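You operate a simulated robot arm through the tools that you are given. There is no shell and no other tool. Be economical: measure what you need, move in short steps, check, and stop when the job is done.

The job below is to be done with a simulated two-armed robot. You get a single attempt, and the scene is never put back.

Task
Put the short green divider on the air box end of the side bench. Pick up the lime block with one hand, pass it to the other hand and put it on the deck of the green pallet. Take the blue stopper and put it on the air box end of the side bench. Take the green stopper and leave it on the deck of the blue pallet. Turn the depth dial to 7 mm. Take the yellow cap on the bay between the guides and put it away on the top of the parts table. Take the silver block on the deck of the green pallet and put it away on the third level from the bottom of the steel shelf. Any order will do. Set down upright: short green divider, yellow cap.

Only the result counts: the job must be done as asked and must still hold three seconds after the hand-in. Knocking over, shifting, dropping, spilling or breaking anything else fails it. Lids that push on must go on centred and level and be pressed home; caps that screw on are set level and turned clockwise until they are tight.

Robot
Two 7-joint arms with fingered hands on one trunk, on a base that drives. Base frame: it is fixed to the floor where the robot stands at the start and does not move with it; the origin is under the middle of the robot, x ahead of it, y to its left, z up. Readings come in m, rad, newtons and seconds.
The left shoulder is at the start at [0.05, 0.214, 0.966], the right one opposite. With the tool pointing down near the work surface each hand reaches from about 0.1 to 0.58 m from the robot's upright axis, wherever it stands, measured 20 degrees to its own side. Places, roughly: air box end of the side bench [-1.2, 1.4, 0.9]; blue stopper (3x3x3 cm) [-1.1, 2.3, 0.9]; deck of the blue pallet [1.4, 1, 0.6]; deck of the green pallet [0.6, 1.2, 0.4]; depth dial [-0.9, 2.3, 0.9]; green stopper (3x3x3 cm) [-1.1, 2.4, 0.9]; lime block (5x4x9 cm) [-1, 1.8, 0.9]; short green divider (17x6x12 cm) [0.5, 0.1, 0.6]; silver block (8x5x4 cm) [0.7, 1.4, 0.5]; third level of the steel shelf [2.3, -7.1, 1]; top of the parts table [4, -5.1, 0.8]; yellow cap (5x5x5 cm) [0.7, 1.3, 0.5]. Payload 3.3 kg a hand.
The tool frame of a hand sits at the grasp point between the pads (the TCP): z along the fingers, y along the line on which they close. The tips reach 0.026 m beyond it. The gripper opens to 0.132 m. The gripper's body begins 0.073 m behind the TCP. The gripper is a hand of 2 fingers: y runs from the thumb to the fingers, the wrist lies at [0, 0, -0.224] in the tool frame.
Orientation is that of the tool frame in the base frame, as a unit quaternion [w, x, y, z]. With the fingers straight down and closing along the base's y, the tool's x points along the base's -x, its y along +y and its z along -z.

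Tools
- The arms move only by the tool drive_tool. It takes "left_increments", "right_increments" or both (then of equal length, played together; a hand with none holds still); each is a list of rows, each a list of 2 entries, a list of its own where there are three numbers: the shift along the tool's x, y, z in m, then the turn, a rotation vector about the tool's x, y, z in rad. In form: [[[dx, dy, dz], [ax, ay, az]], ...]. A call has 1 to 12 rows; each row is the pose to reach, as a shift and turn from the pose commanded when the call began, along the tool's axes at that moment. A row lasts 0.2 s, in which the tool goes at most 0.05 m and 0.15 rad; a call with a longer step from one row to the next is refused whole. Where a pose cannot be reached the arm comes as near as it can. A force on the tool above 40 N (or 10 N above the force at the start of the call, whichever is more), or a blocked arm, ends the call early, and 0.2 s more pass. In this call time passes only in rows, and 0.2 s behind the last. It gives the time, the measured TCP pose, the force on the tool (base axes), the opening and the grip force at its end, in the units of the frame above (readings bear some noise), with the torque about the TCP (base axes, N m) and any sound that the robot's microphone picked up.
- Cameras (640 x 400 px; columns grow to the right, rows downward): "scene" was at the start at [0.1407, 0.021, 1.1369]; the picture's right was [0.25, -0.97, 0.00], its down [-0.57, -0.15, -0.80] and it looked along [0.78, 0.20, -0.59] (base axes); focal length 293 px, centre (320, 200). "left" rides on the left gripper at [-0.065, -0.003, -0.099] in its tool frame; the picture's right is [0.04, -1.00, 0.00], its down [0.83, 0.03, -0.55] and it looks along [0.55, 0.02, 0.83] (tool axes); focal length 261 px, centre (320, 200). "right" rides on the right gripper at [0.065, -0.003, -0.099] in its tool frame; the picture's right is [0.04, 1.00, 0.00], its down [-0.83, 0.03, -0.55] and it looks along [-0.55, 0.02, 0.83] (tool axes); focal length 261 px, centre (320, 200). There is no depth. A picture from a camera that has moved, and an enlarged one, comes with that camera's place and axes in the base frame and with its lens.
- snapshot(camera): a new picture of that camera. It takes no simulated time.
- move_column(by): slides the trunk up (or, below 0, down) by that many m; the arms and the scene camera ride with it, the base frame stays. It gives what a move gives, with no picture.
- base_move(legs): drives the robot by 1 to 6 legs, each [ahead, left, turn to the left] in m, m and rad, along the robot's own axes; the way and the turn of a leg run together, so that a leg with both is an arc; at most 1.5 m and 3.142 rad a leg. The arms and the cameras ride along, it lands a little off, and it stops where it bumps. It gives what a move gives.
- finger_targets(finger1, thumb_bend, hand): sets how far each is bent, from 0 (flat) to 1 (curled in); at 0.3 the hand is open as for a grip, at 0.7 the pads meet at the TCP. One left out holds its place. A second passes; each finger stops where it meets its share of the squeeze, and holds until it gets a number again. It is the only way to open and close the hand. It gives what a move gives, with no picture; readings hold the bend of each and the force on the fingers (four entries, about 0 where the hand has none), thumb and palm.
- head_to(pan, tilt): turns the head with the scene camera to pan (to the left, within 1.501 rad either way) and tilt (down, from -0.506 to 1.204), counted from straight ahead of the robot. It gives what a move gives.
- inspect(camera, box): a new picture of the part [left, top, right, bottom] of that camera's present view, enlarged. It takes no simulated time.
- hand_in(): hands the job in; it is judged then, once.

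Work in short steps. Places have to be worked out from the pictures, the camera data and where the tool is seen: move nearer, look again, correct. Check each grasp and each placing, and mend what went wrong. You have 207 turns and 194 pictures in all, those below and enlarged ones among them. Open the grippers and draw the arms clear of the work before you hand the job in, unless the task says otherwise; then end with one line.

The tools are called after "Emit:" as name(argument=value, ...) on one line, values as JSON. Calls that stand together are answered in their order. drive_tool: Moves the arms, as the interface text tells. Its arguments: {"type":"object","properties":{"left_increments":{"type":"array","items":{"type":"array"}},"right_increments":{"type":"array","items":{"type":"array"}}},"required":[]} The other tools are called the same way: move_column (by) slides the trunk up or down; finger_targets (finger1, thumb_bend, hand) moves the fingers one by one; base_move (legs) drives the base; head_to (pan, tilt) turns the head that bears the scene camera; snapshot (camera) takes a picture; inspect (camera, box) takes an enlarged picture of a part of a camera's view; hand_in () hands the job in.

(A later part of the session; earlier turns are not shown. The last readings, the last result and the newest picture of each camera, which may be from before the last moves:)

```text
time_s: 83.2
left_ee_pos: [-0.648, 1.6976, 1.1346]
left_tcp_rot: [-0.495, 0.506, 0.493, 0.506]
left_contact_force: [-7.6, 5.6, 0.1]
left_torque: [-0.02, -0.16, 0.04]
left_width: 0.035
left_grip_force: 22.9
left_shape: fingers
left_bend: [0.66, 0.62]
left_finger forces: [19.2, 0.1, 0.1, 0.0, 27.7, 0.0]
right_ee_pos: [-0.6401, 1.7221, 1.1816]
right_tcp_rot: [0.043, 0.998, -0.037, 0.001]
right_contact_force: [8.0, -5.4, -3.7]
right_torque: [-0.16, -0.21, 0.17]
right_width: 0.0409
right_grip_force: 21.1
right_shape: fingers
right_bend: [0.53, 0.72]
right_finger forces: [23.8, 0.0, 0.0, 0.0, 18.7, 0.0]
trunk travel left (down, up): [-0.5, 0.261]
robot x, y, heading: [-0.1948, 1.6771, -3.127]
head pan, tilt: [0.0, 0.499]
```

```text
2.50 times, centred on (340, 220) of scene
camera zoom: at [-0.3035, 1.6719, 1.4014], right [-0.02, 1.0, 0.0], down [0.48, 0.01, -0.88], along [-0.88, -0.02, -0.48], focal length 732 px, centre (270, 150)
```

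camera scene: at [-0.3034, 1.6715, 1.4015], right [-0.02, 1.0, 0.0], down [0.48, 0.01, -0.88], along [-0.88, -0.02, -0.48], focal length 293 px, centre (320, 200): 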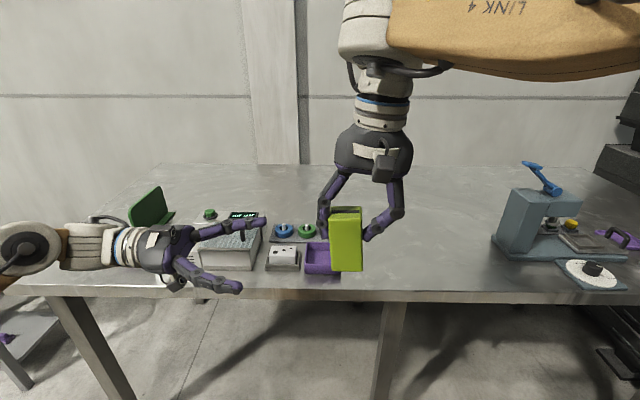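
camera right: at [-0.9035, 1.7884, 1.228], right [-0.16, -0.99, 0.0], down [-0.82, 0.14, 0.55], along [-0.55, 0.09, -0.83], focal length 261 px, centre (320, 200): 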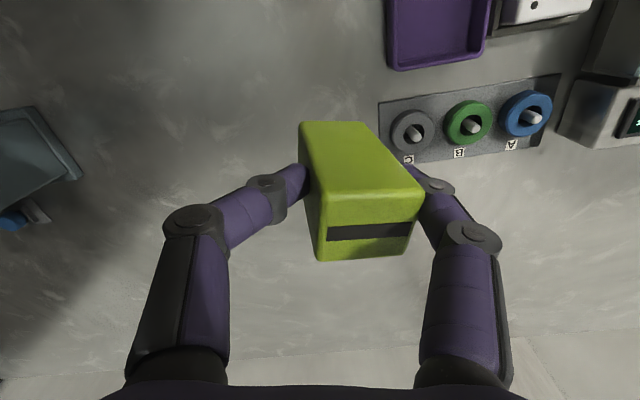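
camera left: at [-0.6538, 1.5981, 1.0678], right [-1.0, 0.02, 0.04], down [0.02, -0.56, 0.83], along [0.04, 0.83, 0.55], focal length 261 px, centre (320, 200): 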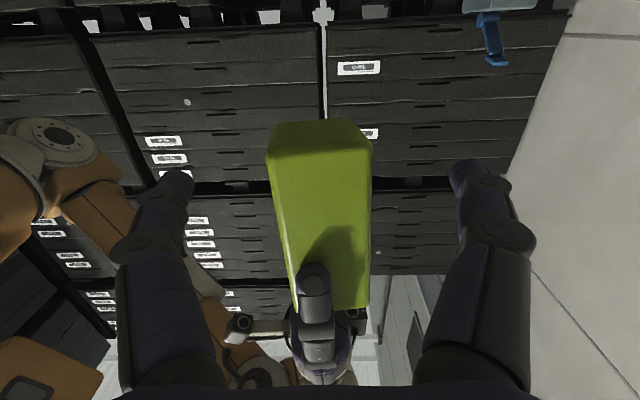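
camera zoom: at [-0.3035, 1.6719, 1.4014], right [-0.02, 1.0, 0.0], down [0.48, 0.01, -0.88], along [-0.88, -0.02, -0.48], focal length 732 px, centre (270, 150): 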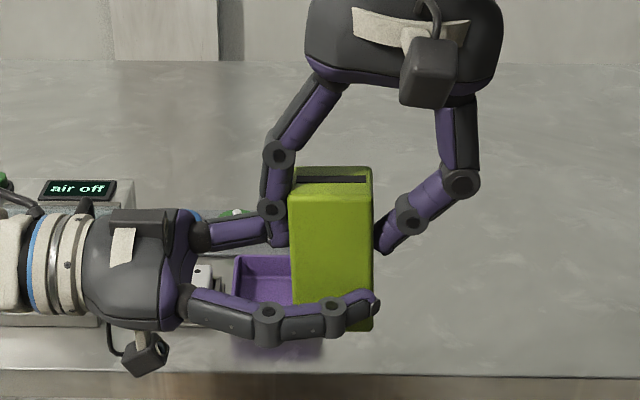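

Both hands grip it. I open the right hand and lift it away upwards.

Emit:
finger_targets(hand="right", finger1=0.3, thumb_bend=0.3)

Emit:
drive_tool(right_increments=[[[0, 0, -0.03], [0, 0, 0]], [[0, 0, -0.06], [0, 0, 0]]])

Emit:
inspect(camera="scene", box=[200, 100, 480, 320])

```text
time_s: 84.2
left_ee_pos: [-0.6472, 1.6978, 1.1348]
left_tcp_rot: [-0.496, 0.505, 0.492, 0.507]
left_contact_force: [-0.1, -0.7, -0.9]
left_torque: [0.01, 0.05, -0.02]
left_width: 0.0349
left_grip_force: 23.0
left_shape: fingers
left_bend: [0.65, 0.58]
left_finger forces: [23.4, 0.0, 0.1, 0.0, 23.4, 0.0]
right_ee_pos: [-0.6403, 1.7221, 1.1811]
right_tcp_rot: [0.042, 0.998, -0.037, -0.001]
right_contact_force: [-0.1, -1.0, -1.2]
right_torque: [-0.01, 0.05, -0.02]
right_width: 0.1327
right_grip_force: 0.1
right_shape: fingers
right_bend: [0.3, 0.3]
right_finger forces: [0.0, 0.0, 0.0, 0.0, 0.0, 0.0]
trunk travel left (down, up): [-0.5, 0.261]
robot x, y, heading: [-0.1996, 1.6768, -3.125]
head pan, tilt: [0.0, 0.499]
```

```text
time_s: 84.8
left_ee_pos: [-0.6474, 1.6962, 1.1341]
left_tcp_rot: [-0.494, 0.506, 0.492, 0.507]
left_contact_force: [-1.0, -0.3, 0.5]
left_torque: [0.01, 0.03, 0.02]
left_width: 0.0349
left_grip_force: 23.5
left_shape: fingers
left_bend: [0.65, 0.58]
left_finger forces: [23.3, 0.0, 0.0, 0.1, 23.5, 0.1]
right_ee_pos: [-0.624, 1.7153, 1.2272]
right_tcp_rot: [0.039, 0.999, -0.034, 0.001]
right_contact_force: [-0.2, 0.2, -0.9]
right_torque: [-0.01, 0.01, 0.0]
right_width: 0.1334
right_grip_force: 0.1
right_shape: fingers
right_bend: [0.3, 0.3]
right_finger forces: [0.0, 0.1, 0.0, 0.0, 0.0, 0.0]
right hand out of reach, approached as far as the arm can: row 2
trunk travel left (down, up): [-0.5, 0.261]
robot x, y, heading: [-0.1961, 1.6749, -3.121]
head pan, tilt: [0.0, 0.499]
```

```text
1.82 times, centred on (340, 210) of scene
camera zoom: at [-0.3027, 1.6713, 1.4015], right [-0.02, 1.0, 0.0], down [0.48, 0.01, -0.88], along [-0.88, -0.02, -0.48], focal length 532 px, centre (284, 182)
```

zoom: 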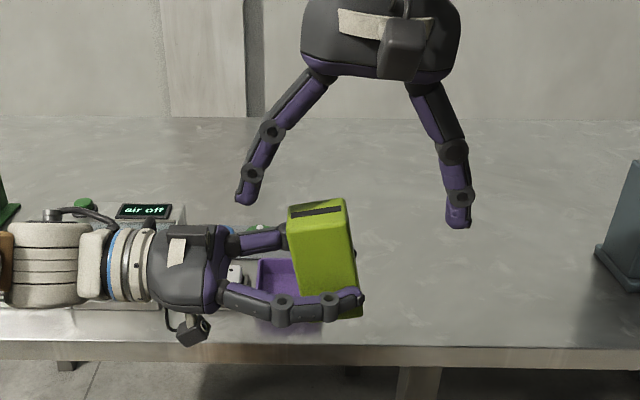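

The lime block is now solely in the left hand. I draw the left hand aside and turn it back to pointing down.

Emit:
drive_tool(left_increments=[[[0, 0, -0.03], [-0.08, -0.08, 0.08]], [[0, 0, -0.06], [-0.165, -0.165, 0.165]], [[0, 0, -0.09], [-0.25, -0.25, 0.25]], [[0, 0, -0.12], [-0.335, -0.335, 0.335]], [[0, 0, -0.15], [-0.42, -0.42, 0.42]], [[0, 0, -0.17], [-0.505, -0.505, 0.505]], [[0, 0, -0.19], [-0.59, -0.59, 0.59]], [[0, 0, -0.2], [-0.675, -0.675, 0.675]], [[0, 0, -0.2], [-0.76, -0.76, 0.76]], [[0, 0, -0.2], [-0.845, -0.845, 0.845]], [[0, 0, -0.2], [-0.93, -0.93, 0.93]], [[0, 0, -0.2], [-1.015, -1.015, 1.015]]])

Emit:
drive_tool(left_increments=[[[0, 0, 0], [-0.08, -0.08, 0.08]], [[0, 0, 0], [-0.16, -0.16, 0.16]], [[0, 0, 0], [-0.194, -0.194, 0.194]]])

Emit:
snapshot(camera="left")

Emit:
snapshot(camera="scene")

```text
time_s: 87.4
left_ee_pos: [-0.6495, 1.4986, 1.1359]
left_tcp_rot: [-0.096, 0.987, 0.083, 0.097]
left_contact_force: [-0.2, -0.2, 0.6]
left_torque: [0.0, 0.08, 0.01]
left_width: 0.0348
left_grip_force: 22.8
left_shape: fingers
left_bend: [0.63, 0.59]
left_finger forces: [23.0, 0.0, 0.0, 0.0, 22.2, 0.0]
left hand out of reach, approached as far as the arm can: row 10, 11
right_ee_pos: [-0.6254, 1.7177, 1.2264]
right_tcp_rot: [0.04, 0.999, -0.036, 0.001]
right_contact_force: [0.0, -0.6, 0.5]
right_torque: [-0.01, 0.03, 0.01]
right_width: 0.133
right_grip_force: 0.1
right_shape: fingers
right_bend: [0.3, 0.3]
right_finger forces: [0.0, 0.1, 0.0, 0.0, 0.1, 0.1]
trunk travel left (down, up): [-0.5, 0.261]
robot x, y, heading: [-0.1931, 1.6738, -3.125]
head pan, tilt: [0.0, 0.499]
```

```text
time_s: 88.2
left_ee_pos: [-0.6527, 1.4954, 1.1351]
left_tcp_rot: [-0.001, 1.0, -0.013, -0.001]
left_contact_force: [0.2, -0.7, 0.1]
left_torque: [0.04, 0.05, -0.01]
left_width: 0.0351
left_grip_force: 22.4
left_shape: fingers
left_bend: [0.63, 0.59]
left_finger forces: [22.6, 0.0, 0.1, 0.0, 22.4, 0.0]
right_ee_pos: [-0.6253, 1.7168, 1.2283]
right_tcp_rot: [0.041, 0.999, -0.036, 0.001]
right_contact_force: [0.5, 0.2, 0.4]
right_torque: [0.03, 0.0, 0.02]
right_width: 0.1329
right_grip_force: 0.1
right_shape: fingers
right_bend: [0.3, 0.3]
right_finger forces: [0.0, 0.0, 0.0, 0.0, 0.0, 0.0]
trunk travel left (down, up): [-0.5, 0.261]
robot x, y, heading: [-0.1976, 1.6754, -3.128]
head pan, tilt: [0.0, 0.499]
```

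```text
147 pictures are left
camera left: at [-0.7181, 1.4988, 1.2327], right [0.07, 1.0, 0.0], down [0.83, -0.06, 0.55], along [0.55, -0.04, -0.83], focal length 261 px, centre (320, 200)
```

left: 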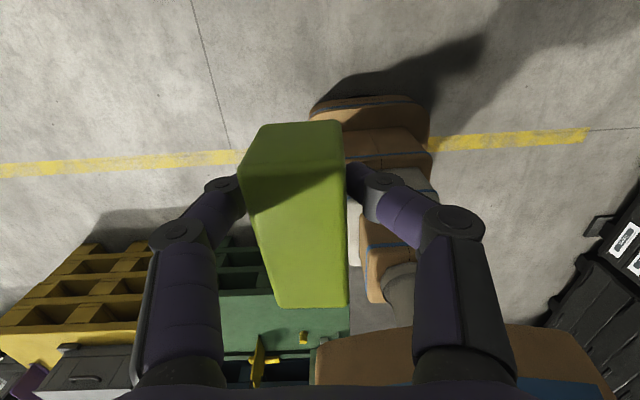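

```text
146 pictures are left
camera scene: at [-0.3034, 1.6719, 1.4015], right [-0.02, 1.0, 0.0], down [0.48, 0.01, -0.88], along [-0.88, -0.02, -0.48], focal length 293 px, centre (320, 200)
```

scene: 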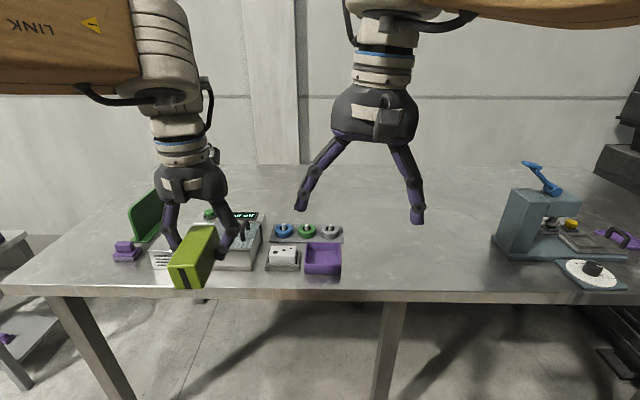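

Left hand now points down with the block well held. I slide along the bench to the press area and look at it.

Emit:
base_move(legs=[[0, -0.5, 0], [0.12, 0, 0]])

Emit:
drive_tool(right_increments=[[[0.02, -0.04, 0], [0, 0, 0]], [[0.04, -0.08, 0], [0, 0, 0]], [[0.06, -0.12, 0], [0, 0, 0]], [[0.08, -0.16, 0], [0, 0, 0]], [[0.1, -0.2, 0], [0, 0, 0]]])

Emit:
head_to(pan=-0.1, tilt=0.65)

Emit:
snapshot(camera="scene")

```text
time_s: 92.0
left_ee_pos: [-0.784, 2.0032, 1.135]
left_tcp_rot: [-0.002, 1.0, -0.013, 0.0]
left_contact_force: [-1.1, 0.3, -0.3]
left_torque: [-0.02, 0.08, -0.01]
left_width: 0.0347
left_grip_force: 22.3
left_shape: fingers
left_bend: [0.63, 0.59]
left_finger forces: [22.7, 0.0, 0.0, 0.1, 22.5, 0.0]
right_ee_pos: [-0.7581, 2.2235, 1.2263]
right_tcp_rot: [0.041, 0.998, -0.036, 0.001]
right_contact_force: [-0.1, 0.1, 0.4]
right_torque: [-0.02, -0.01, -0.01]
right_width: 0.1333
right_grip_force: 0.1
right_shape: fingers
right_bend: [0.3, 0.3]
right_finger forces: [0.0, 0.1, 0.0, 0.1, 0.0, 0.1]
trunk travel left (down, up): [-0.5, 0.261]
robot x, y, heading: [-0.3284, 2.1813, -3.119]
head pan, tilt: [0.0, 0.499]
```

```text
time_s: 93.2
left_ee_pos: [-0.7808, 2.0048, 1.1349]
left_tcp_rot: [-0.001, 1.0, -0.013, 0.0]
left_contact_force: [0.9, 0.0, 0.0]
left_torque: [0.04, 0.08, 0.05]
left_width: 0.035
left_grip_force: 22.5
left_shape: fingers
left_bend: [0.63, 0.59]
left_finger forces: [22.7, 0.0, 0.1, 0.1, 22.6, 0.0]
right_ee_pos: [-0.6423, 2.4193, 1.2129]
right_tcp_rot: [0.041, 0.999, -0.035, 0.001]
right_contact_force: [0.4, -0.4, -0.7]
right_torque: [-0.03, 0.01, 0.02]
right_width: 0.1332
right_grip_force: 0.0
right_shape: fingers
right_bend: [0.3, 0.3]
right_finger forces: [0.0, 0.0, 0.0, 0.0, 0.1, 0.0]
trunk travel left (down, up): [-0.5, 0.261]
robot x, y, heading: [-0.3266, 2.1817, -3.119]
head pan, tilt: [0.0, 0.499]
```

```text
time_s: 93.9
left_ee_pos: [-0.7827, 2.0031, 1.1343]
left_tcp_rot: [-0.001, 1.0, -0.012, -0.001]
left_contact_force: [0.5, 0.0, -0.2]
left_torque: [0.04, 0.05, 0.02]
left_width: 0.0349
left_grip_force: 23.2
left_shape: fingers
left_bend: [0.63, 0.59]
left_finger forces: [22.7, 0.0, 0.1, 0.1, 22.5, 0.0]
right_ee_pos: [-0.6443, 2.418, 1.2137]
right_tcp_rot: [0.041, 0.998, -0.036, 0.0]
right_contact_force: [-0.5, 1.0, 0.0]
right_torque: [-0.03, -0.03, 0.01]
right_width: 0.1331
right_grip_force: 0.1
right_shape: fingers
right_bend: [0.3, 0.3]
right_finger forces: [0.0, 0.0, 0.0, 0.0, 0.1, 0.1]
trunk travel left (down, up): [-0.5, 0.261]
robot x, y, heading: [-0.3272, 2.1795, -3.124]
head pan, tilt: [-0.099, 0.649]
```

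```text
145 pictures are left
camera scene: at [-0.4297, 2.1877, 1.3881], right [0.08, 1.0, 0.0], down [0.6, -0.05, -0.8], along [-0.79, 0.06, -0.6], focal length 293 px, centre (320, 200)
```

scene: 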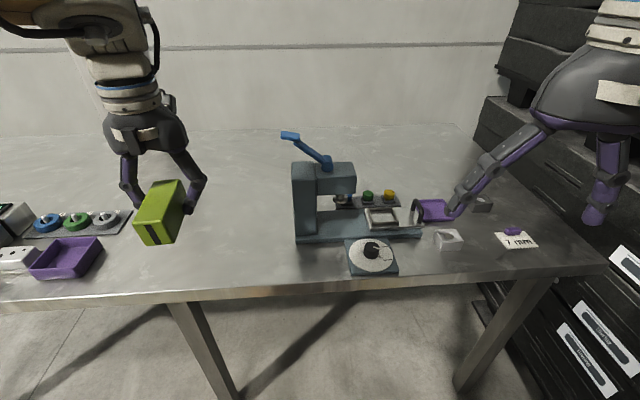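

Emit:
inspect(camera="scene", box=[280, 120, 440, 220])

Emit:
inspect(camera="scene", box=[330, 220, 420, 280])

```text
4.00 times, centred on (360, 170) of scene
camera zoom: at [-0.4297, 2.1877, 1.3881], right [0.08, 1.0, 0.0], down [0.6, -0.05, -0.8], along [-0.79, 0.06, -0.6], focal length 1171 px, centre (160, 320)
```

zoom: 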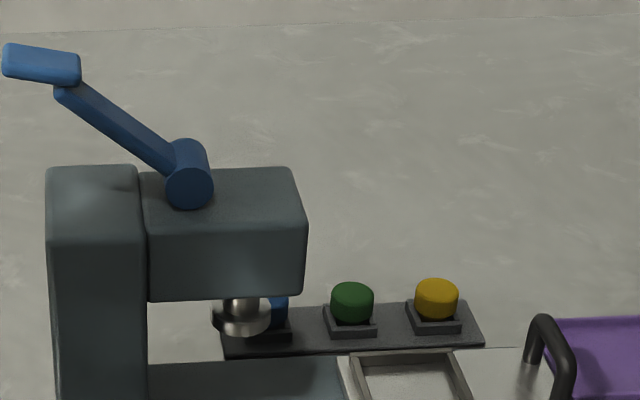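

```text
6.67 times, centred on (375, 250) of scene
camera zoom: at [-0.4297, 2.1877, 1.3881], right [0.08, 1.0, 0.0], down [0.6, -0.05, -0.8], along [-0.79, 0.06, -0.6], focal length 1952 px, centre (-47, -133)
```

zoom: 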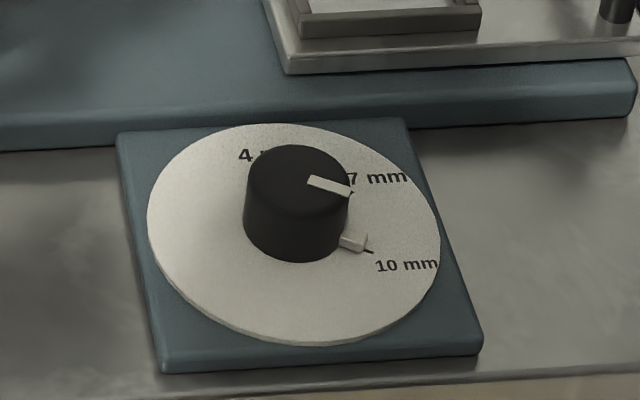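

The dial's pointer is at 10 mm now; stoppers sit on a tray behind the press at x≈−1.06 (blue y≈2.31, green y≈2.37). I raise the trunk, drive in and look down with the right-hand camera.

Emit:
move_column(by=0.08)

Emit:
base_move(legs=[[0.17, 0, 0]])

Emit:
drive_tool(right_increments=[[[-0.03, 0.01, 0], [0, 0, 0]], [[-0.06, 0.02, 0], [0, 0, 0]], [[-0.09, 0.03, 0], [0, 0, 0]], [[-0.12, 0.03, 0], [0, 0, 0]]])

Emit:
snapshot(camera="right")

Emit:
snapshot(camera="scene")

```text
time_s: 95.1
left_ee_pos: [-0.7824, 2.004, 1.2143]
left_tcp_rot: [0.0, 1.0, -0.012, 0.0]
left_contact_force: [0.3, -1.0, -4.0]
left_torque: [0.02, 0.04, -0.01]
left_width: 0.0346
left_grip_force: 22.4
left_shape: fingers
left_bend: [0.63, 0.59]
left_finger forces: [22.6, 0.0, 0.1, 0.0, 22.5, 0.0]
right_ee_pos: [-0.6431, 2.4157, 1.2911]
right_tcp_rot: [0.042, 0.999, -0.035, 0.0]
right_contact_force: [-1.5, -0.7, -0.8]
right_torque: [0.0, 0.01, 0.0]
right_width: 0.1334
right_grip_force: 0.0
right_shape: fingers
right_bend: [0.3, 0.3]
right_finger forces: [0.0, 0.1, 0.0, 0.1, 0.0, 0.0]
trunk travel left (down, up): [-0.58, 0.181]
robot x, y, heading: [-0.3257, 2.1852, -3.119]
head pan, tilt: [-0.099, 0.649]
```

```text
time_s: 96.5
left_ee_pos: [-0.9514, 2.0011, 1.2138]
left_tcp_rot: [-0.001, 1.0, -0.014, 0.0]
left_contact_force: [-0.7, -0.4, -5.3]
left_torque: [0.07, 0.06, 0.04]
left_width: 0.0348
left_grip_force: 22.6
left_shape: fingers
left_bend: [0.63, 0.59]
left_finger forces: [22.7, 0.0, 0.0, 0.0, 22.5, 0.0]
right_ee_pos: [-0.8106, 2.4132, 1.291]
right_tcp_rot: [0.041, 0.999, -0.036, 0.001]
right_contact_force: [-0.2, 0.0, -0.2]
right_torque: [-0.01, -0.02, 0.01]
right_width: 0.1333
right_grip_force: 0.1
right_shape: fingers
right_bend: [0.3, 0.3]
right_finger forces: [0.0, 0.1, 0.1, 0.1, 0.0, 0.0]
trunk travel left (down, up): [-0.58, 0.181]
robot x, y, heading: [-0.4929, 2.1799, -3.127]
head pan, tilt: [-0.099, 0.649]
```

```text
time_s: 97.5
left_ee_pos: [-0.9511, 2.0002, 1.214]
left_tcp_rot: [-0.001, 1.0, -0.014, 0.001]
left_contact_force: [-0.8, -0.2, -4.1]
left_torque: [0.04, 0.05, -0.01]
left_width: 0.0348
left_grip_force: 23.0
left_shape: fingers
left_bend: [0.63, 0.59]
left_finger forces: [22.6, 0.1, 0.0, 0.1, 22.5, 0.1]
right_ee_pos: [-0.9335, 2.3902, 1.2943]
right_tcp_rot: [0.041, 0.998, -0.037, 0.001]
right_contact_force: [-0.5, 0.0, -0.2]
right_torque: [0.01, -0.05, 0.03]
right_width: 0.1332
right_grip_force: 0.1
right_shape: fingers
right_bend: [0.3, 0.3]
right_finger forces: [0.0, 0.0, 0.0, 0.0, 0.0, 0.0]
trunk travel left (down, up): [-0.58, 0.181]
robot x, y, heading: [-0.4938, 2.177, -3.127]
head pan, tilt: [-0.099, 0.649]
```

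```text
142 pictures are left
camera right: at [-0.8669, 2.3955, 1.3901], right [-0.03, -1.0, 0.08], down [-0.83, 0.07, 0.55], along [-0.55, -0.05, -0.83], focal length 261 px, centre (320, 200)
```

right: 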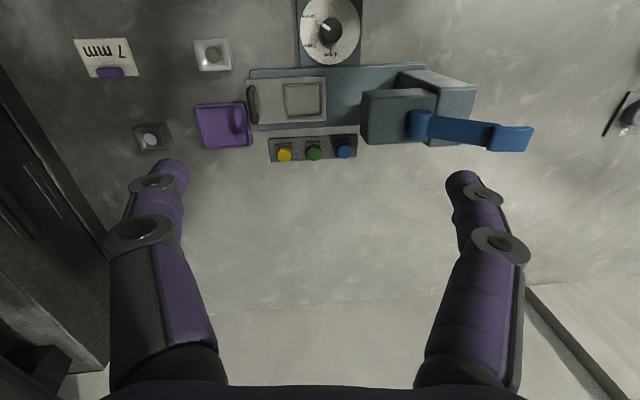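

```text
141 pictures are left
camera scene: at [-0.5945, 2.1844, 1.4681], right [0.08, 1.0, 0.0], down [0.6, -0.05, -0.8], along [-0.79, 0.07, -0.61], focal length 293 px, centre (320, 200)
```

scene: 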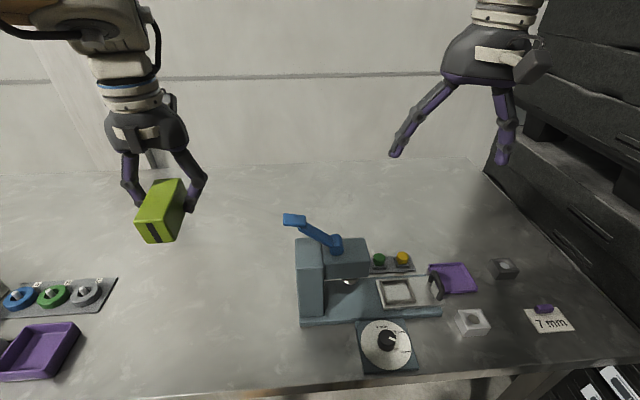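

I zoom the right-hand camera on the tray, press and dial.

Emit:
inspect(camera="right", box=[230, 0, 430, 170])

```text
2.35 times, centred on (330, 85) of right
camera zoom: at [-0.8669, 2.3955, 1.3901], right [-0.03, -1.0, 0.08], down [-0.83, 0.07, 0.55], along [-0.55, -0.05, -0.83], focal length 613 px, centre (296, 471)
```

zoom: 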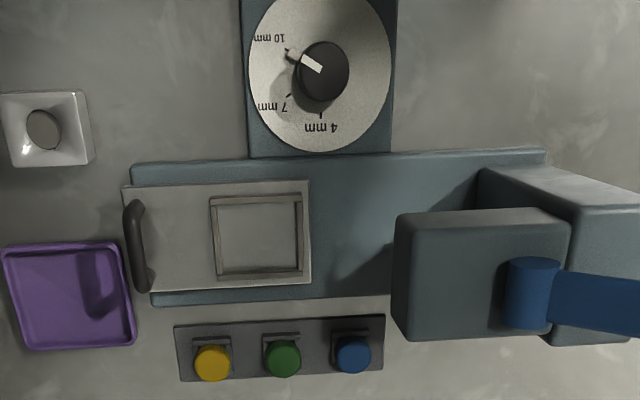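

Dial knob centre ≈(−0.870, 2.340); pointer is at the 10 mm tick, 7 mm lies 60° counter‑clockwise seen from above. I bring the right hand above the knob, levelled and pre-turned 20°.

Emit:
drive_tool(right_increments=[[[0.015, 0.01, 0.0], [0.02, 0, -0.1]], [[0.03, 0.025, 0.03], [0.04, 0, -0.2]], [[0.05, 0.04, 0.06], [0.06, 0, -0.3]], [[0.0635, 0.05, 0.1], [0.082, 0, -0.424]], [[0.0635, 0.05, 0.14], [0.082, 0, -0.424]], [[0.0635, 0.05, 0.18], [0.082, 0, -0.424]]])

Emit:
snapshot(camera="right")

Emit:
snapshot(camera="scene")

```text
time_s: 98.9
left_ee_pos: [-0.9518, 2.0028, 1.2148]
left_tcp_rot: [-0.002, 1.0, -0.014, 0.0]
left_contact_force: [0.1, 0.6, -4.7]
left_torque: [0.07, 0.07, 0.01]
left_width: 0.0348
left_grip_force: 22.8
left_shape: fingers
left_bend: [0.63, 0.59]
left_finger forces: [22.8, 0.1, 0.0, 0.0, 22.6, 0.0]
right_ee_pos: [-0.8724, 2.3258, 1.1158]
right_tcp_rot: [0.0, 0.985, 0.174, -0.007]
right_contact_force: [-0.6, 0.1, 0.4]
right_torque: [-0.01, 0.01, 0.02]
right_width: 0.133
right_grip_force: 0.0
right_shape: fingers
right_bend: [0.3, 0.3]
right_finger forces: [0.1, 0.0, 0.0, 0.1, 0.1, 0.0]
trunk travel left (down, up): [-0.58, 0.181]
robot x, y, heading: [-0.4957, 2.1758, -3.12]
head pan, tilt: [-0.099, 0.649]
```

```text
139 pictures are left
camera right: at [-0.8102, 2.3495, 1.2123], right [0.38, -0.92, 0.0], down [-0.76, -0.32, 0.56], along [-0.52, -0.21, -0.83], focal length 261 px, centre (320, 200)
```

right: 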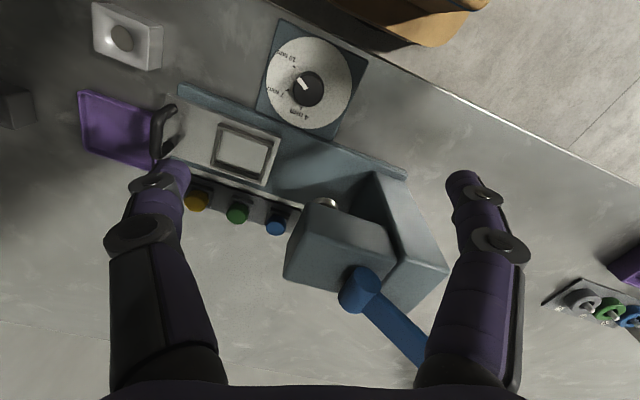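

```text
138 pictures are left
camera scene: at [-0.5935, 2.1852, 1.4682], right [0.08, 1.0, 0.0], down [0.6, -0.05, -0.8], along [-0.79, 0.07, -0.61], focal length 293 px, centre (320, 200)
```

scene: 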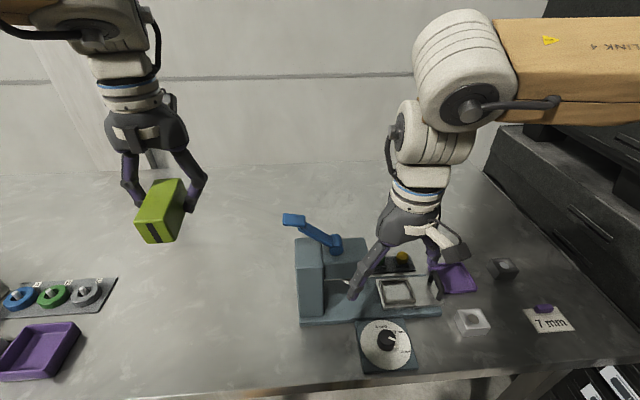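

Knob at ≈(−0.866, 2.341). I narrow the fingers, centre over it and come down partway.

Emit:
finger_targets(hand="right", finger1=0.48, thumb_bend=0.48)

Emit:
drive_tool(right_increments=[[[0.011, -0.012, 0.04], [0, 0, 0]], [[0.011, -0.012, 0.08], [0, 0, 0]], [[0.011, -0.012, 0.12], [0, 0, 0]], [[0.011, -0.012, 0.145], [0, 0, 0]]])

Emit:
snapshot(camera="right")

Emit:
inspect(camera="scene", box=[320, 240, 480, 390])

```text
time_s: 99.9
left_ee_pos: [-0.95, 2.0004, 1.2149]
left_tcp_rot: [-0.002, 1.0, -0.014, 0.0]
left_contact_force: [-1.3, -0.2, -4.4]
left_torque: [0.02, 0.09, 0.01]
left_width: 0.0345
left_grip_force: 22.5
left_shape: fingers
left_bend: [0.63, 0.59]
left_finger forces: [22.7, 0.0, 0.0, 0.1, 22.6, 0.0]
right_ee_pos: [-0.8715, 2.3258, 1.1166]
right_tcp_rot: [-0.001, 0.985, 0.174, -0.006]
right_contact_force: [0.2, -0.6, -1.1]
right_torque: [0.0, 0.02, 0.01]
right_width: 0.0741
right_grip_force: 0.1
right_shape: fingers
right_bend: [0.48, 0.48]
right_finger forces: [0.1, 0.0, 0.0, 0.0, 0.0, 0.0]
trunk travel left (down, up): [-0.58, 0.181]
robot x, y, heading: [-0.4953, 2.1788, -3.125]
head pan, tilt: [-0.099, 0.649]
```

```text
time_s: 100.9
left_ee_pos: [-0.9502, 2.0, 1.2144]
left_tcp_rot: [-0.001, 1.0, -0.014, 0.0]
left_contact_force: [-0.7, 0.3, -3.8]
left_torque: [0.04, 0.07, -0.01]
left_width: 0.0346
left_grip_force: 22.3
left_shape: fingers
left_bend: [0.63, 0.59]
left_finger forces: [22.7, 0.1, 0.1, 0.0, 22.5, 0.0]
right_ee_pos: [-0.867, 2.3378, 0.97]
right_tcp_rot: [-0.001, 0.985, 0.174, -0.007]
right_contact_force: [-0.6, 0.7, -0.7]
right_torque: [0.02, -0.01, -0.01]
right_width: 0.0738
right_grip_force: 0.1
right_shape: fingers
right_bend: [0.48, 0.48]
right_finger forces: [0.0, 0.1, 0.1, 0.1, 0.1, 0.0]
trunk travel left (down, up): [-0.58, 0.181]
robot x, y, heading: [-0.4945, 2.1778, -3.124]
head pan, tilt: [-0.099, 0.649]
```

```text
137 pictures are left
camera right: at [-0.805, 2.362, 1.0683], right [0.38, -0.92, 0.0], down [-0.76, -0.32, 0.56], along [-0.52, -0.21, -0.83], focal length 261 px, centre (320, 200)
```

right: 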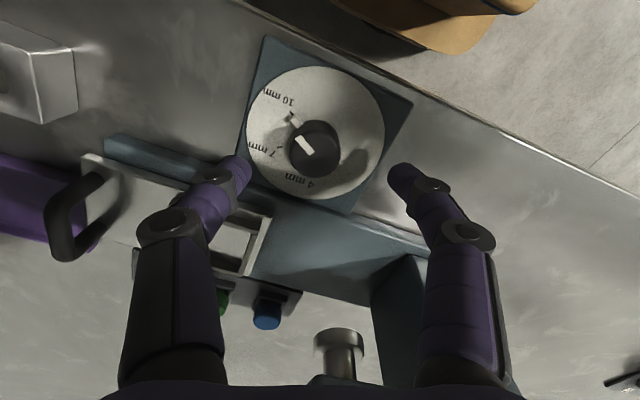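

```text
2.67 times, centred on (400, 315) of scene
camera zoom: at [-0.593, 2.1851, 1.4682], right [0.08, 1.0, 0.0], down [0.6, -0.05, -0.8], along [-0.79, 0.07, -0.6], focal length 781 px, centre (107, -107)
```

zoom: 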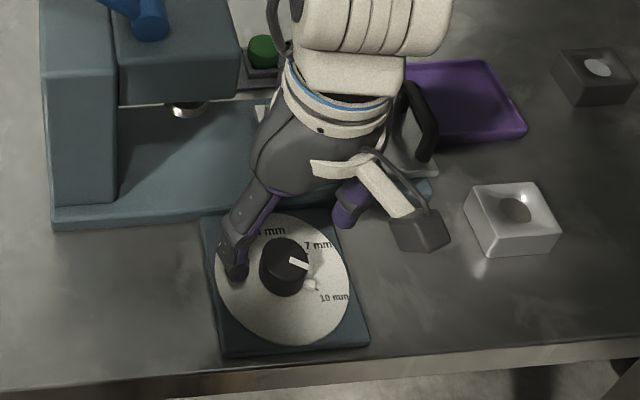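

Knob top ≈0.915, centred between the fingers. I lower 4 cm and close on it gently.

Emit:
drive_tool(right_increments=[[[0, -0.002, 0.015], [0, 0, 0]], [[0, -0.002, 0.03], [0, 0, 0]], [[0, -0.002, 0.04], [0, 0, 0]]])

Emit:
finger_targets(hand="right", finger1=0.75, thumb_bend=0.75)

Emit:
snapshot(camera="right")

```text
time_s: 101.7
left_ee_pos: [-0.9488, 2.0018, 1.2152]
left_tcp_rot: [-0.003, 1.0, -0.013, -0.001]
left_contact_force: [0.3, 0.5, -4.5]
left_torque: [0.03, 0.05, -0.01]
left_width: 0.0352
left_grip_force: 23.1
left_shape: fingers
left_bend: [0.63, 0.59]
left_finger forces: [22.6, 0.1, 0.0, 0.0, 22.6, 0.0]
right_ee_pos: [-0.8707, 2.3394, 0.9335]
right_tcp_rot: [-0.001, 0.985, 0.174, -0.006]
right_contact_force: [-0.1, 0.3, 0.2]
right_torque: [0.02, 0.02, 0.03]
right_width: 0.0736
right_grip_force: 0.1
right_shape: fingers
right_bend: [0.48, 0.48]
right_finger forces: [0.0, 0.0, 0.0, 0.0, 0.0, 0.0]
trunk travel left (down, up): [-0.58, 0.181]
robot x, y, heading: [-0.4904, 2.1782, -3.123]
head pan, tilt: [-0.099, 0.649]
```

```text
time_s: 102.7
left_ee_pos: [-0.9514, 2.0019, 1.2144]
left_tcp_rot: [-0.001, 1.0, -0.014, 0.0]
left_contact_force: [-0.2, -0.4, -4.9]
left_torque: [0.07, 0.08, -0.03]
left_width: 0.0348
left_grip_force: 22.3
left_shape: fingers
left_bend: [0.63, 0.59]
left_finger forces: [22.7, 0.1, 0.0, 0.1, 22.7, 0.0]
right_ee_pos: [-0.8706, 2.3404, 0.9326]
right_tcp_rot: [0.0, 0.985, 0.174, -0.005]
right_contact_force: [-0.2, 8.0, -9.3]
right_torque: [0.15, 0.01, -0.05]
right_width: 0.0292
right_grip_force: 14.6
right_shape: fingers
right_bend: [0.67, 0.65]
right_finger forces: [10.5, 0.0, 0.0, 0.0, 17.8, 0.0]
trunk travel left (down, up): [-0.58, 0.181]
robot x, y, heading: [-0.4936, 2.179, -3.125]
head pan, tilt: [-0.099, 0.649]
```

```text
135 pictures are left
camera right: at [-0.8078, 2.3646, 1.0284], right [0.38, -0.92, 0.0], down [-0.76, -0.32, 0.56], along [-0.52, -0.21, -0.83], focal length 261 px, centre (320, 200)
```

right: 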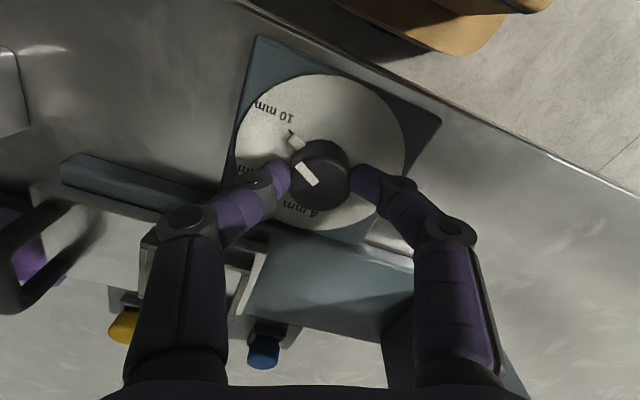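

Gripped. I turn 60° counter-clockwise (about tool −z).

Emit:
drive_tool(right_increments=[[[0, 0, 0], [0, 0, -0.131]], [[0, 0, 0], [0, 0, -0.262]], [[0, 0, 0], [0, 0, -0.393]], [[0, 0, 0], [0, 0, -0.524]], [[0, 0, 0], [0, 0, -0.655]], [[0, 0, 0], [0, 0, -0.786]], [[0, 0, 0], [0, 0, -0.917]], [[0, 0, 0], [0, 0, -1.047]]])

Emit:
snapshot(camera="right")

Emit:
inspect(camera="scene", box=[340, 300, 440, 380])

```text
time_s: 104.5
left_ee_pos: [-0.952, 2.0036, 1.2147]
left_tcp_rot: [-0.001, 1.0, -0.014, 0.001]
left_contact_force: [0.0, -0.5, -5.1]
left_torque: [0.03, 0.09, -0.04]
left_width: 0.035
left_grip_force: 23.0
left_shape: fingers
left_bend: [0.63, 0.59]
left_finger forces: [22.7, 0.0, 0.0, 0.0, 22.6, 0.0]
right_ee_pos: [-0.8685, 2.3415, 0.9322]
right_tcp_rot: [-0.004, 0.765, 0.644, -0.006]
right_contact_force: [-9.5, 7.5, -12.3]
right_torque: [0.15, 0.13, -0.08]
right_width: 0.0291
right_grip_force: 14.1
right_shape: fingers
right_bend: [0.68, 0.65]
right_finger forces: [8.7, 0.0, 0.1, 0.0, 20.1, 0.0]
trunk travel left (down, up): [-0.58, 0.181]
robot x, y, heading: [-0.4963, 2.1804, -3.125]
head pan, tilt: [-0.099, 0.649]
```

```text
134 pictures are left
camera right: at [-0.8603, 2.4059, 1.0297], right [0.99, -0.13, -0.01], down [-0.1, -0.82, 0.56], along [-0.08, -0.55, -0.83], focal length 261 px, centre (320, 200)
```

right: 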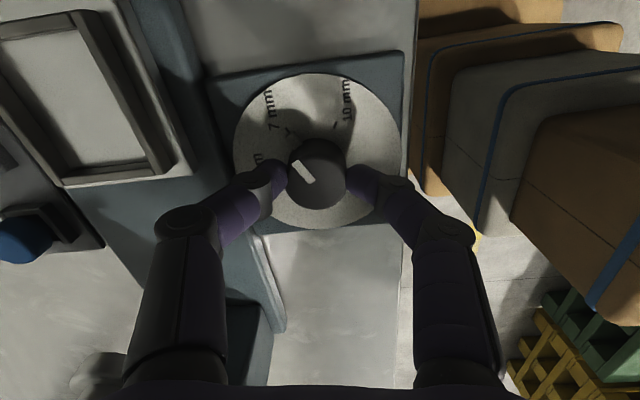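

```text
5.00 times, centred on (390, 340) of scene
camera zoom: at [-0.5953, 2.1868, 1.468], right [0.08, 1.0, 0.0], down [0.6, -0.05, -0.8], along [-0.79, 0.07, -0.61], focal length 1464 px, centre (-30, -500)
```

zoom: 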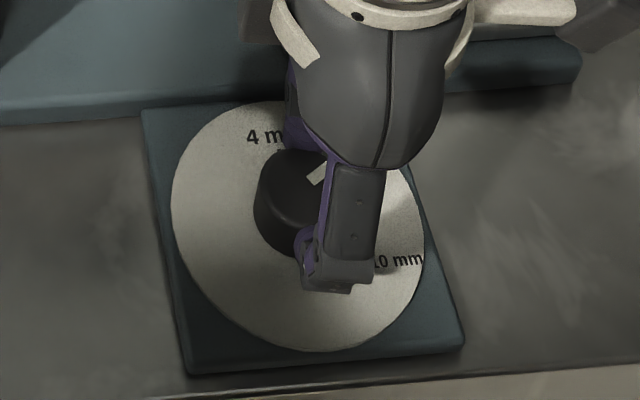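

The knob turned with the hand. I zoom to check the pointer against the 7 mm tick.

Emit:
inspect(camera="right", box=[225, 65, 415, 235])

```text
2.35 times, centred on (320, 150) of right
camera zoom: at [-0.8603, 2.4059, 1.0297], right [0.99, -0.13, -0.01], down [-0.1, -0.82, 0.56], along [-0.08, -0.55, -0.83], focal length 613 px, centre (320, 318)
```

zoom: 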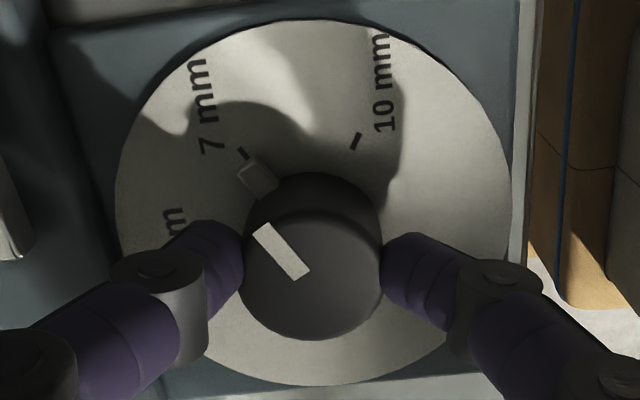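

The pointer peg aligns with the 7 mm tick within ~1°. I open gently, rise and verify.

Emit:
finger_targets(hand="right", finger1=0.5, thumb_bend=0.5)

Emit:
drive_tool(right_increments=[[[0, 0, -0.03], [0, 0, 0]], [[0, 0, -0.07], [0, 0, 0]], [[0, 0, -0.11], [0, 0, 0]], [[0, 0, -0.15], [0, 0, 0]]])

Emit:
inspect(camera="right", box=[225, 30, 415, 200])

```text
time_s: 105.5
left_ee_pos: [-0.9504, 2.0012, 1.215]
left_tcp_rot: [-0.001, 1.0, -0.014, 0.001]
left_contact_force: [0.4, -0.6, -4.3]
left_torque: [0.02, 0.1, -0.01]
left_width: 0.0345
left_grip_force: 23.1
left_shape: fingers
left_bend: [0.63, 0.59]
left_finger forces: [22.6, 0.0, 0.0, 0.1, 22.5, 0.1]
right_ee_pos: [-0.8688, 2.3408, 0.9335]
right_tcp_rot: [-0.003, 0.766, 0.643, -0.006]
right_contact_force: [-0.4, -0.6, -0.6]
right_torque: [0.0, 0.02, -0.02]
right_width: 0.0654
right_grip_force: 0.0
right_shape: fingers
right_bend: [0.5, 0.5]
right_finger forces: [0.1, 0.0, 0.0, 0.0, 0.1, 0.0]
trunk travel left (down, up): [-0.58, 0.181]
robot x, y, heading: [-0.4928, 2.1807, -3.123]
head pan, tilt: [-0.099, 0.649]
```

```text
time_s: 106.5
left_ee_pos: [-0.9499, 2.0013, 1.2143]
left_tcp_rot: [-0.001, 1.0, -0.014, -0.001]
left_contact_force: [-0.2, -0.6, -4.0]
left_torque: [0.04, 0.08, -0.03]
left_width: 0.0348
left_grip_force: 22.0
left_shape: fingers
left_bend: [0.63, 0.59]
left_finger forces: [22.8, 0.0, 0.1, 0.0, 22.6, 0.0]
right_ee_pos: [-0.867, 2.3391, 1.0846]
right_tcp_rot: [-0.003, 0.766, 0.643, -0.005]
right_contact_force: [-0.7, 0.1, 0.0]
right_torque: [0.02, 0.03, 0.04]
right_width: 0.0661
right_grip_force: 0.1
right_shape: fingers
right_bend: [0.5, 0.5]
right_finger forces: [0.0, 0.0, 0.0, 0.0, 0.0, 0.0]
trunk travel left (down, up): [-0.58, 0.181]
robot x, y, heading: [-0.4906, 2.181, -3.126]
head pan, tilt: [-0.099, 0.649]
```

```text
2.35 times, centred on (320, 115) of right
camera zoom: at [-0.8572, 2.4028, 1.1812], right [0.99, -0.13, -0.01], down [-0.1, -0.83, 0.55], along [-0.08, -0.55, -0.83], focal length 613 px, centre (320, 400)
```

zoom: 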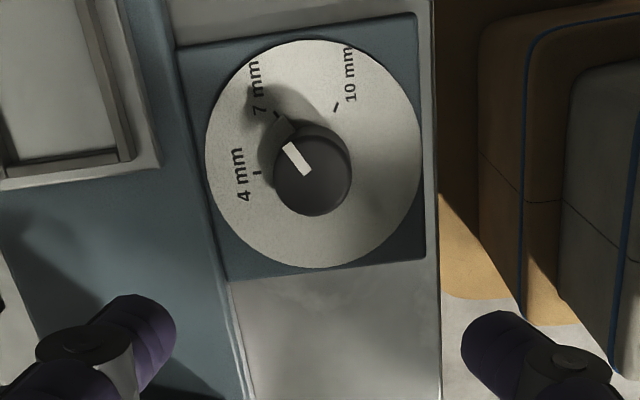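

The dial reads 7 mm. Next the blue stopper: I raise the hand, drive 10 cm further in, and move the hand (camera turned to +y, away from the press head) toward it, tilted so its back leans to +y.

Emit:
drive_tool(right_increments=[[[0.03, 0, -0.04], [0, 0, 0]], [[0.04, 0, -0.08], [0, 0, 0]], [[0.05, 0, -0.12], [0, 0, 0]]])

Emit:
base_move(legs=[[0.105, 0, 0]])

Emit:
drive_tool(right_increments=[[[0, -0.03, 0], [0, -0.1, 0]], [[0, -0.06, 0], [0, -0.2, 0]], [[-0.01, -0.09, 0.01], [0, -0.3, 0]], [[-0.02, -0.11, 0.03], [0, -0.35, 0]]])

Emit:
snapshot(camera="right")

Emit:
snapshot(camera="scene")

```text
time_s: 107.3
left_ee_pos: [-0.9483, 2.0016, 1.2156]
left_tcp_rot: [0.0, 1.0, -0.014, -0.001]
left_contact_force: [0.0, -0.2, -5.0]
left_torque: [0.02, 0.09, 0.02]
left_width: 0.0348
left_grip_force: 22.2
left_shape: fingers
left_bend: [0.63, 0.59]
left_finger forces: [22.7, 0.0, 0.0, 0.1, 22.7, 0.0]
right_ee_pos: [-0.8552, 2.3922, 1.203]
right_tcp_rot: [-0.004, 0.765, 0.644, -0.005]
right_contact_force: [0.7, 0.7, -0.1]
right_torque: [-0.03, 0.02, -0.04]
right_width: 0.0661
right_grip_force: 0.0
right_shape: fingers
right_bend: [0.5, 0.5]
right_finger forces: [0.0, 0.0, 0.0, 0.0, 0.0, 0.1]
trunk travel left (down, up): [-0.58, 0.181]
robot x, y, heading: [-0.4926, 2.1808, -3.122]
head pan, tilt: [-0.099, 0.649]
```

```text
time_s: 108.5
left_ee_pos: [-1.0573, 1.9987, 1.2138]
left_tcp_rot: [-0.002, 1.0, -0.013, 0.0]
left_contact_force: [-0.2, -0.8, -4.4]
left_torque: [0.04, 0.05, 0.01]
left_width: 0.0349
left_grip_force: 22.7
left_shape: fingers
left_bend: [0.63, 0.59]
left_finger forces: [22.7, 0.0, 0.0, 0.1, 22.6, 0.0]
right_ee_pos: [-0.9651, 2.3898, 1.2008]
right_tcp_rot: [-0.003, 0.765, 0.644, -0.005]
right_contact_force: [-0.2, 0.3, 0.3]
right_torque: [0.02, -0.03, -0.03]
right_width: 0.0659
right_grip_force: 0.1
right_shape: fingers
right_bend: [0.5, 0.5]
right_finger forces: [0.0, 0.0, 0.1, 0.1, 0.1, 0.0]
trunk travel left (down, up): [-0.58, 0.181]
robot x, y, heading: [-0.6013, 2.1814, -3.126]
head pan, tilt: [-0.099, 0.649]
```

```text
time_s: 109.5
left_ee_pos: [-1.0577, 1.9988, 1.2135]
left_tcp_rot: [-0.001, 1.0, -0.013, 0.0]
left_contact_force: [0.1, -0.3, -5.0]
left_torque: [0.02, 0.07, 0.01]
left_width: 0.0349
left_grip_force: 22.6
left_shape: fingers
left_bend: [0.63, 0.59]
left_finger forces: [22.7, 0.0, 0.1, 0.0, 22.6, 0.0]
right_ee_pos: [-1.0793, 2.3897, 1.172]
right_tcp_rot: [0.108, 0.754, 0.633, -0.139]
right_contact_force: [-0.1, 0.1, 0.3]
right_torque: [0.01, -0.02, 0.01]
right_width: 0.0662
right_grip_force: 0.2
right_shape: fingers
right_bend: [0.5, 0.5]
right_finger forces: [0.1, 0.0, 0.0, 0.0, 0.0, 0.1]
trunk travel left (down, up): [-0.58, 0.181]
robot x, y, heading: [-0.6016, 2.1744, -3.125]
head pan, tilt: [-0.099, 0.649]
```

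```text
130 pictures are left
camera right: at [-1.0641, 2.4837, 1.2408], right [0.99, -0.13, -0.03], down [-0.06, -0.59, 0.81], along [-0.12, -0.8, -0.59], focal length 261 px, centre (320, 200)
```

right: 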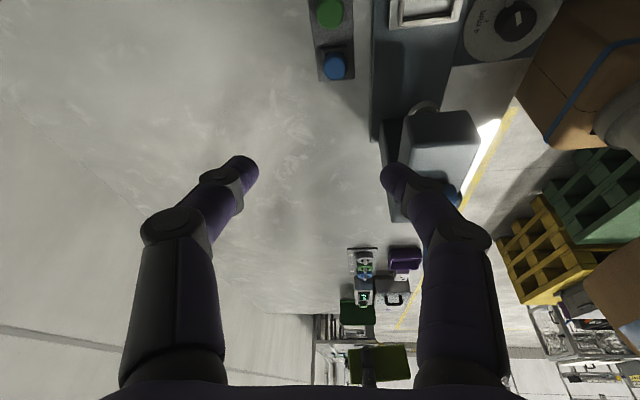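

```text
129 pictures are left
camera scene: at [-0.7005, 2.1834, 1.4681], right [0.08, 1.0, 0.0], down [0.6, -0.05, -0.8], along [-0.79, 0.07, -0.61], focal length 293 px, centre (320, 200)
```

scene: 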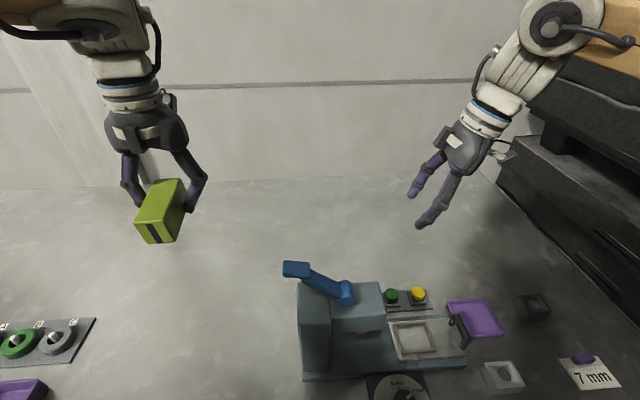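

Blue stopper ≈(−1.073, 2.320). I move down along the tilted tool axis to hover just above it.

Emit:
drive_tool(right_increments=[[[0, 0.005, 0.045], [0, 0, 0]], [[0, 0.01, 0.09], [0, 0, 0]], [[0, 0.015, 0.135], [0, 0, 0]], [[0, 0.018, 0.175], [0, 0, 0]]])

Emit:
snapshot(camera="right")

Emit:
inspect(camera="scene", box=[280, 200, 540, 360])

```text
time_s: 110.5
left_ee_pos: [-1.0567, 1.9984, 1.2157]
left_tcp_rot: [-0.002, 1.0, -0.013, 0.0]
left_contact_force: [0.0, -0.2, -3.9]
left_torque: [0.05, 0.06, -0.01]
left_width: 0.0351
left_grip_force: 22.9
left_shape: fingers
left_bend: [0.63, 0.59]
left_finger forces: [22.6, 0.0, 0.1, 0.1, 22.6, 0.1]
right_ee_pos: [-1.072, 2.3234, 1.0066]
right_tcp_rot: [0.108, 0.754, 0.633, -0.138]
right_contact_force: [-0.8, -0.4, -0.7]
right_torque: [-0.01, 0.0, -0.01]
right_width: 0.0661
right_grip_force: 0.0
right_shape: fingers
right_bend: [0.5, 0.5]
right_finger forces: [0.0, 0.0, 0.0, 0.0, 0.0, 0.0]
trunk travel left (down, up): [-0.58, 0.181]
robot x, y, heading: [-0.6006, 2.1774, -3.123]
head pan, tilt: [-0.099, 0.649]
```

```text
128 pictures are left
camera right: at [-1.0563, 2.4175, 1.0753], right [0.99, -0.13, -0.03], down [-0.06, -0.59, 0.81], along [-0.12, -0.8, -0.59], focal length 261 px, centre (320, 200)
```

right: 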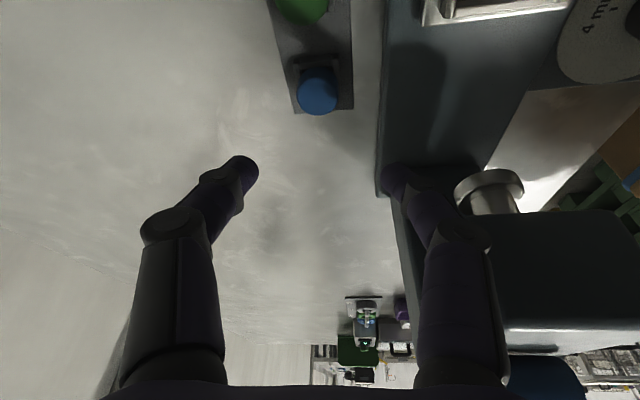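

```text
2.46 times, centred on (410, 280) of scene
camera zoom: at [-0.6998, 2.1833, 1.4682], right [0.08, 1.0, 0.0], down [0.6, -0.05, -0.8], along [-0.79, 0.07, -0.61], focal length 721 px, centre (98, 3)
```

zoom: 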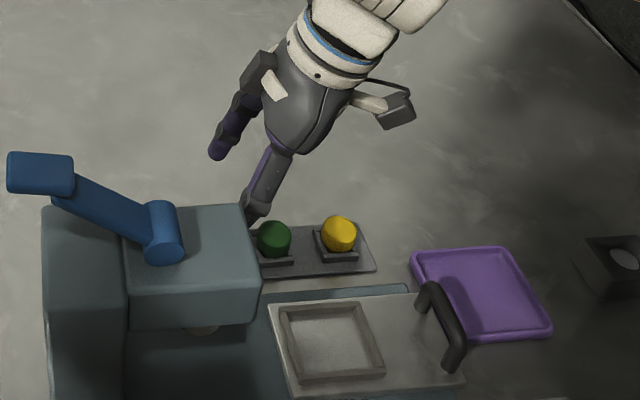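

Aligned: blue at (−1.074, 2.320, top≈0.925); press head only overhangs above z≈1.0. I descend 8 cm.

Emit:
drive_tool(right_increments=[[[0.008, 0, 0.025], [0, 0, 0]], [[0.016, -0.001, 0.05], [0, 0, 0]], [[0.023, -0.0015, 0.074], [0, 0, 0]]])

Emit:
snapshot(camera="right")

```text
time_s: 111.3
left_ee_pos: [-1.0564, 1.999, 1.2157]
left_tcp_rot: [-0.001, 1.0, -0.013, -0.001]
left_contact_force: [0.9, 0.2, -3.9]
left_torque: [0.05, 0.07, 0.02]
left_width: 0.0347
left_grip_force: 22.6
left_shape: fingers
left_bend: [0.63, 0.59]
left_finger forces: [22.6, 0.0, 0.0, 0.0, 22.5, 0.0]
right_ee_pos: [-1.0738, 2.3247, 0.9296]
right_tcp_rot: [0.108, 0.753, 0.634, -0.138]
right_contact_force: [-0.2, -0.2, -0.6]
right_torque: [0.0, -0.02, 0.01]
right_width: 0.0658
right_grip_force: 0.1
right_shape: fingers
right_bend: [0.5, 0.5]
right_finger forces: [0.0, 0.0, 0.1, 0.0, 0.0, 0.0]
trunk travel left (down, up): [-0.58, 0.181]
robot x, y, heading: [-0.601, 2.1726, -3.122]
head pan, tilt: [-0.099, 0.649]
```

```text
126 pictures are left
camera right: at [-1.0586, 2.4179, 0.9981], right [0.99, -0.13, -0.03], down [-0.06, -0.59, 0.81], along [-0.12, -0.8, -0.59], focal length 261 px, centre (320, 200)
```

right: 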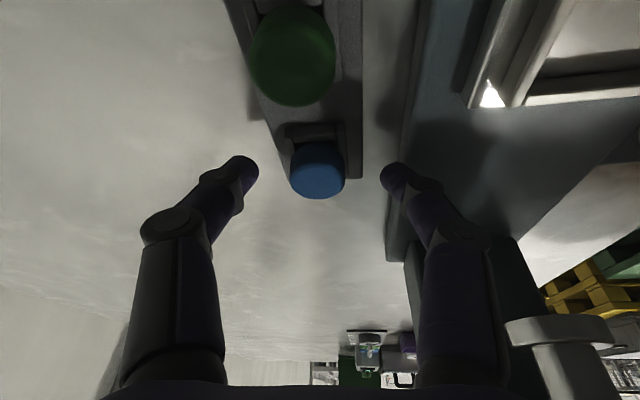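

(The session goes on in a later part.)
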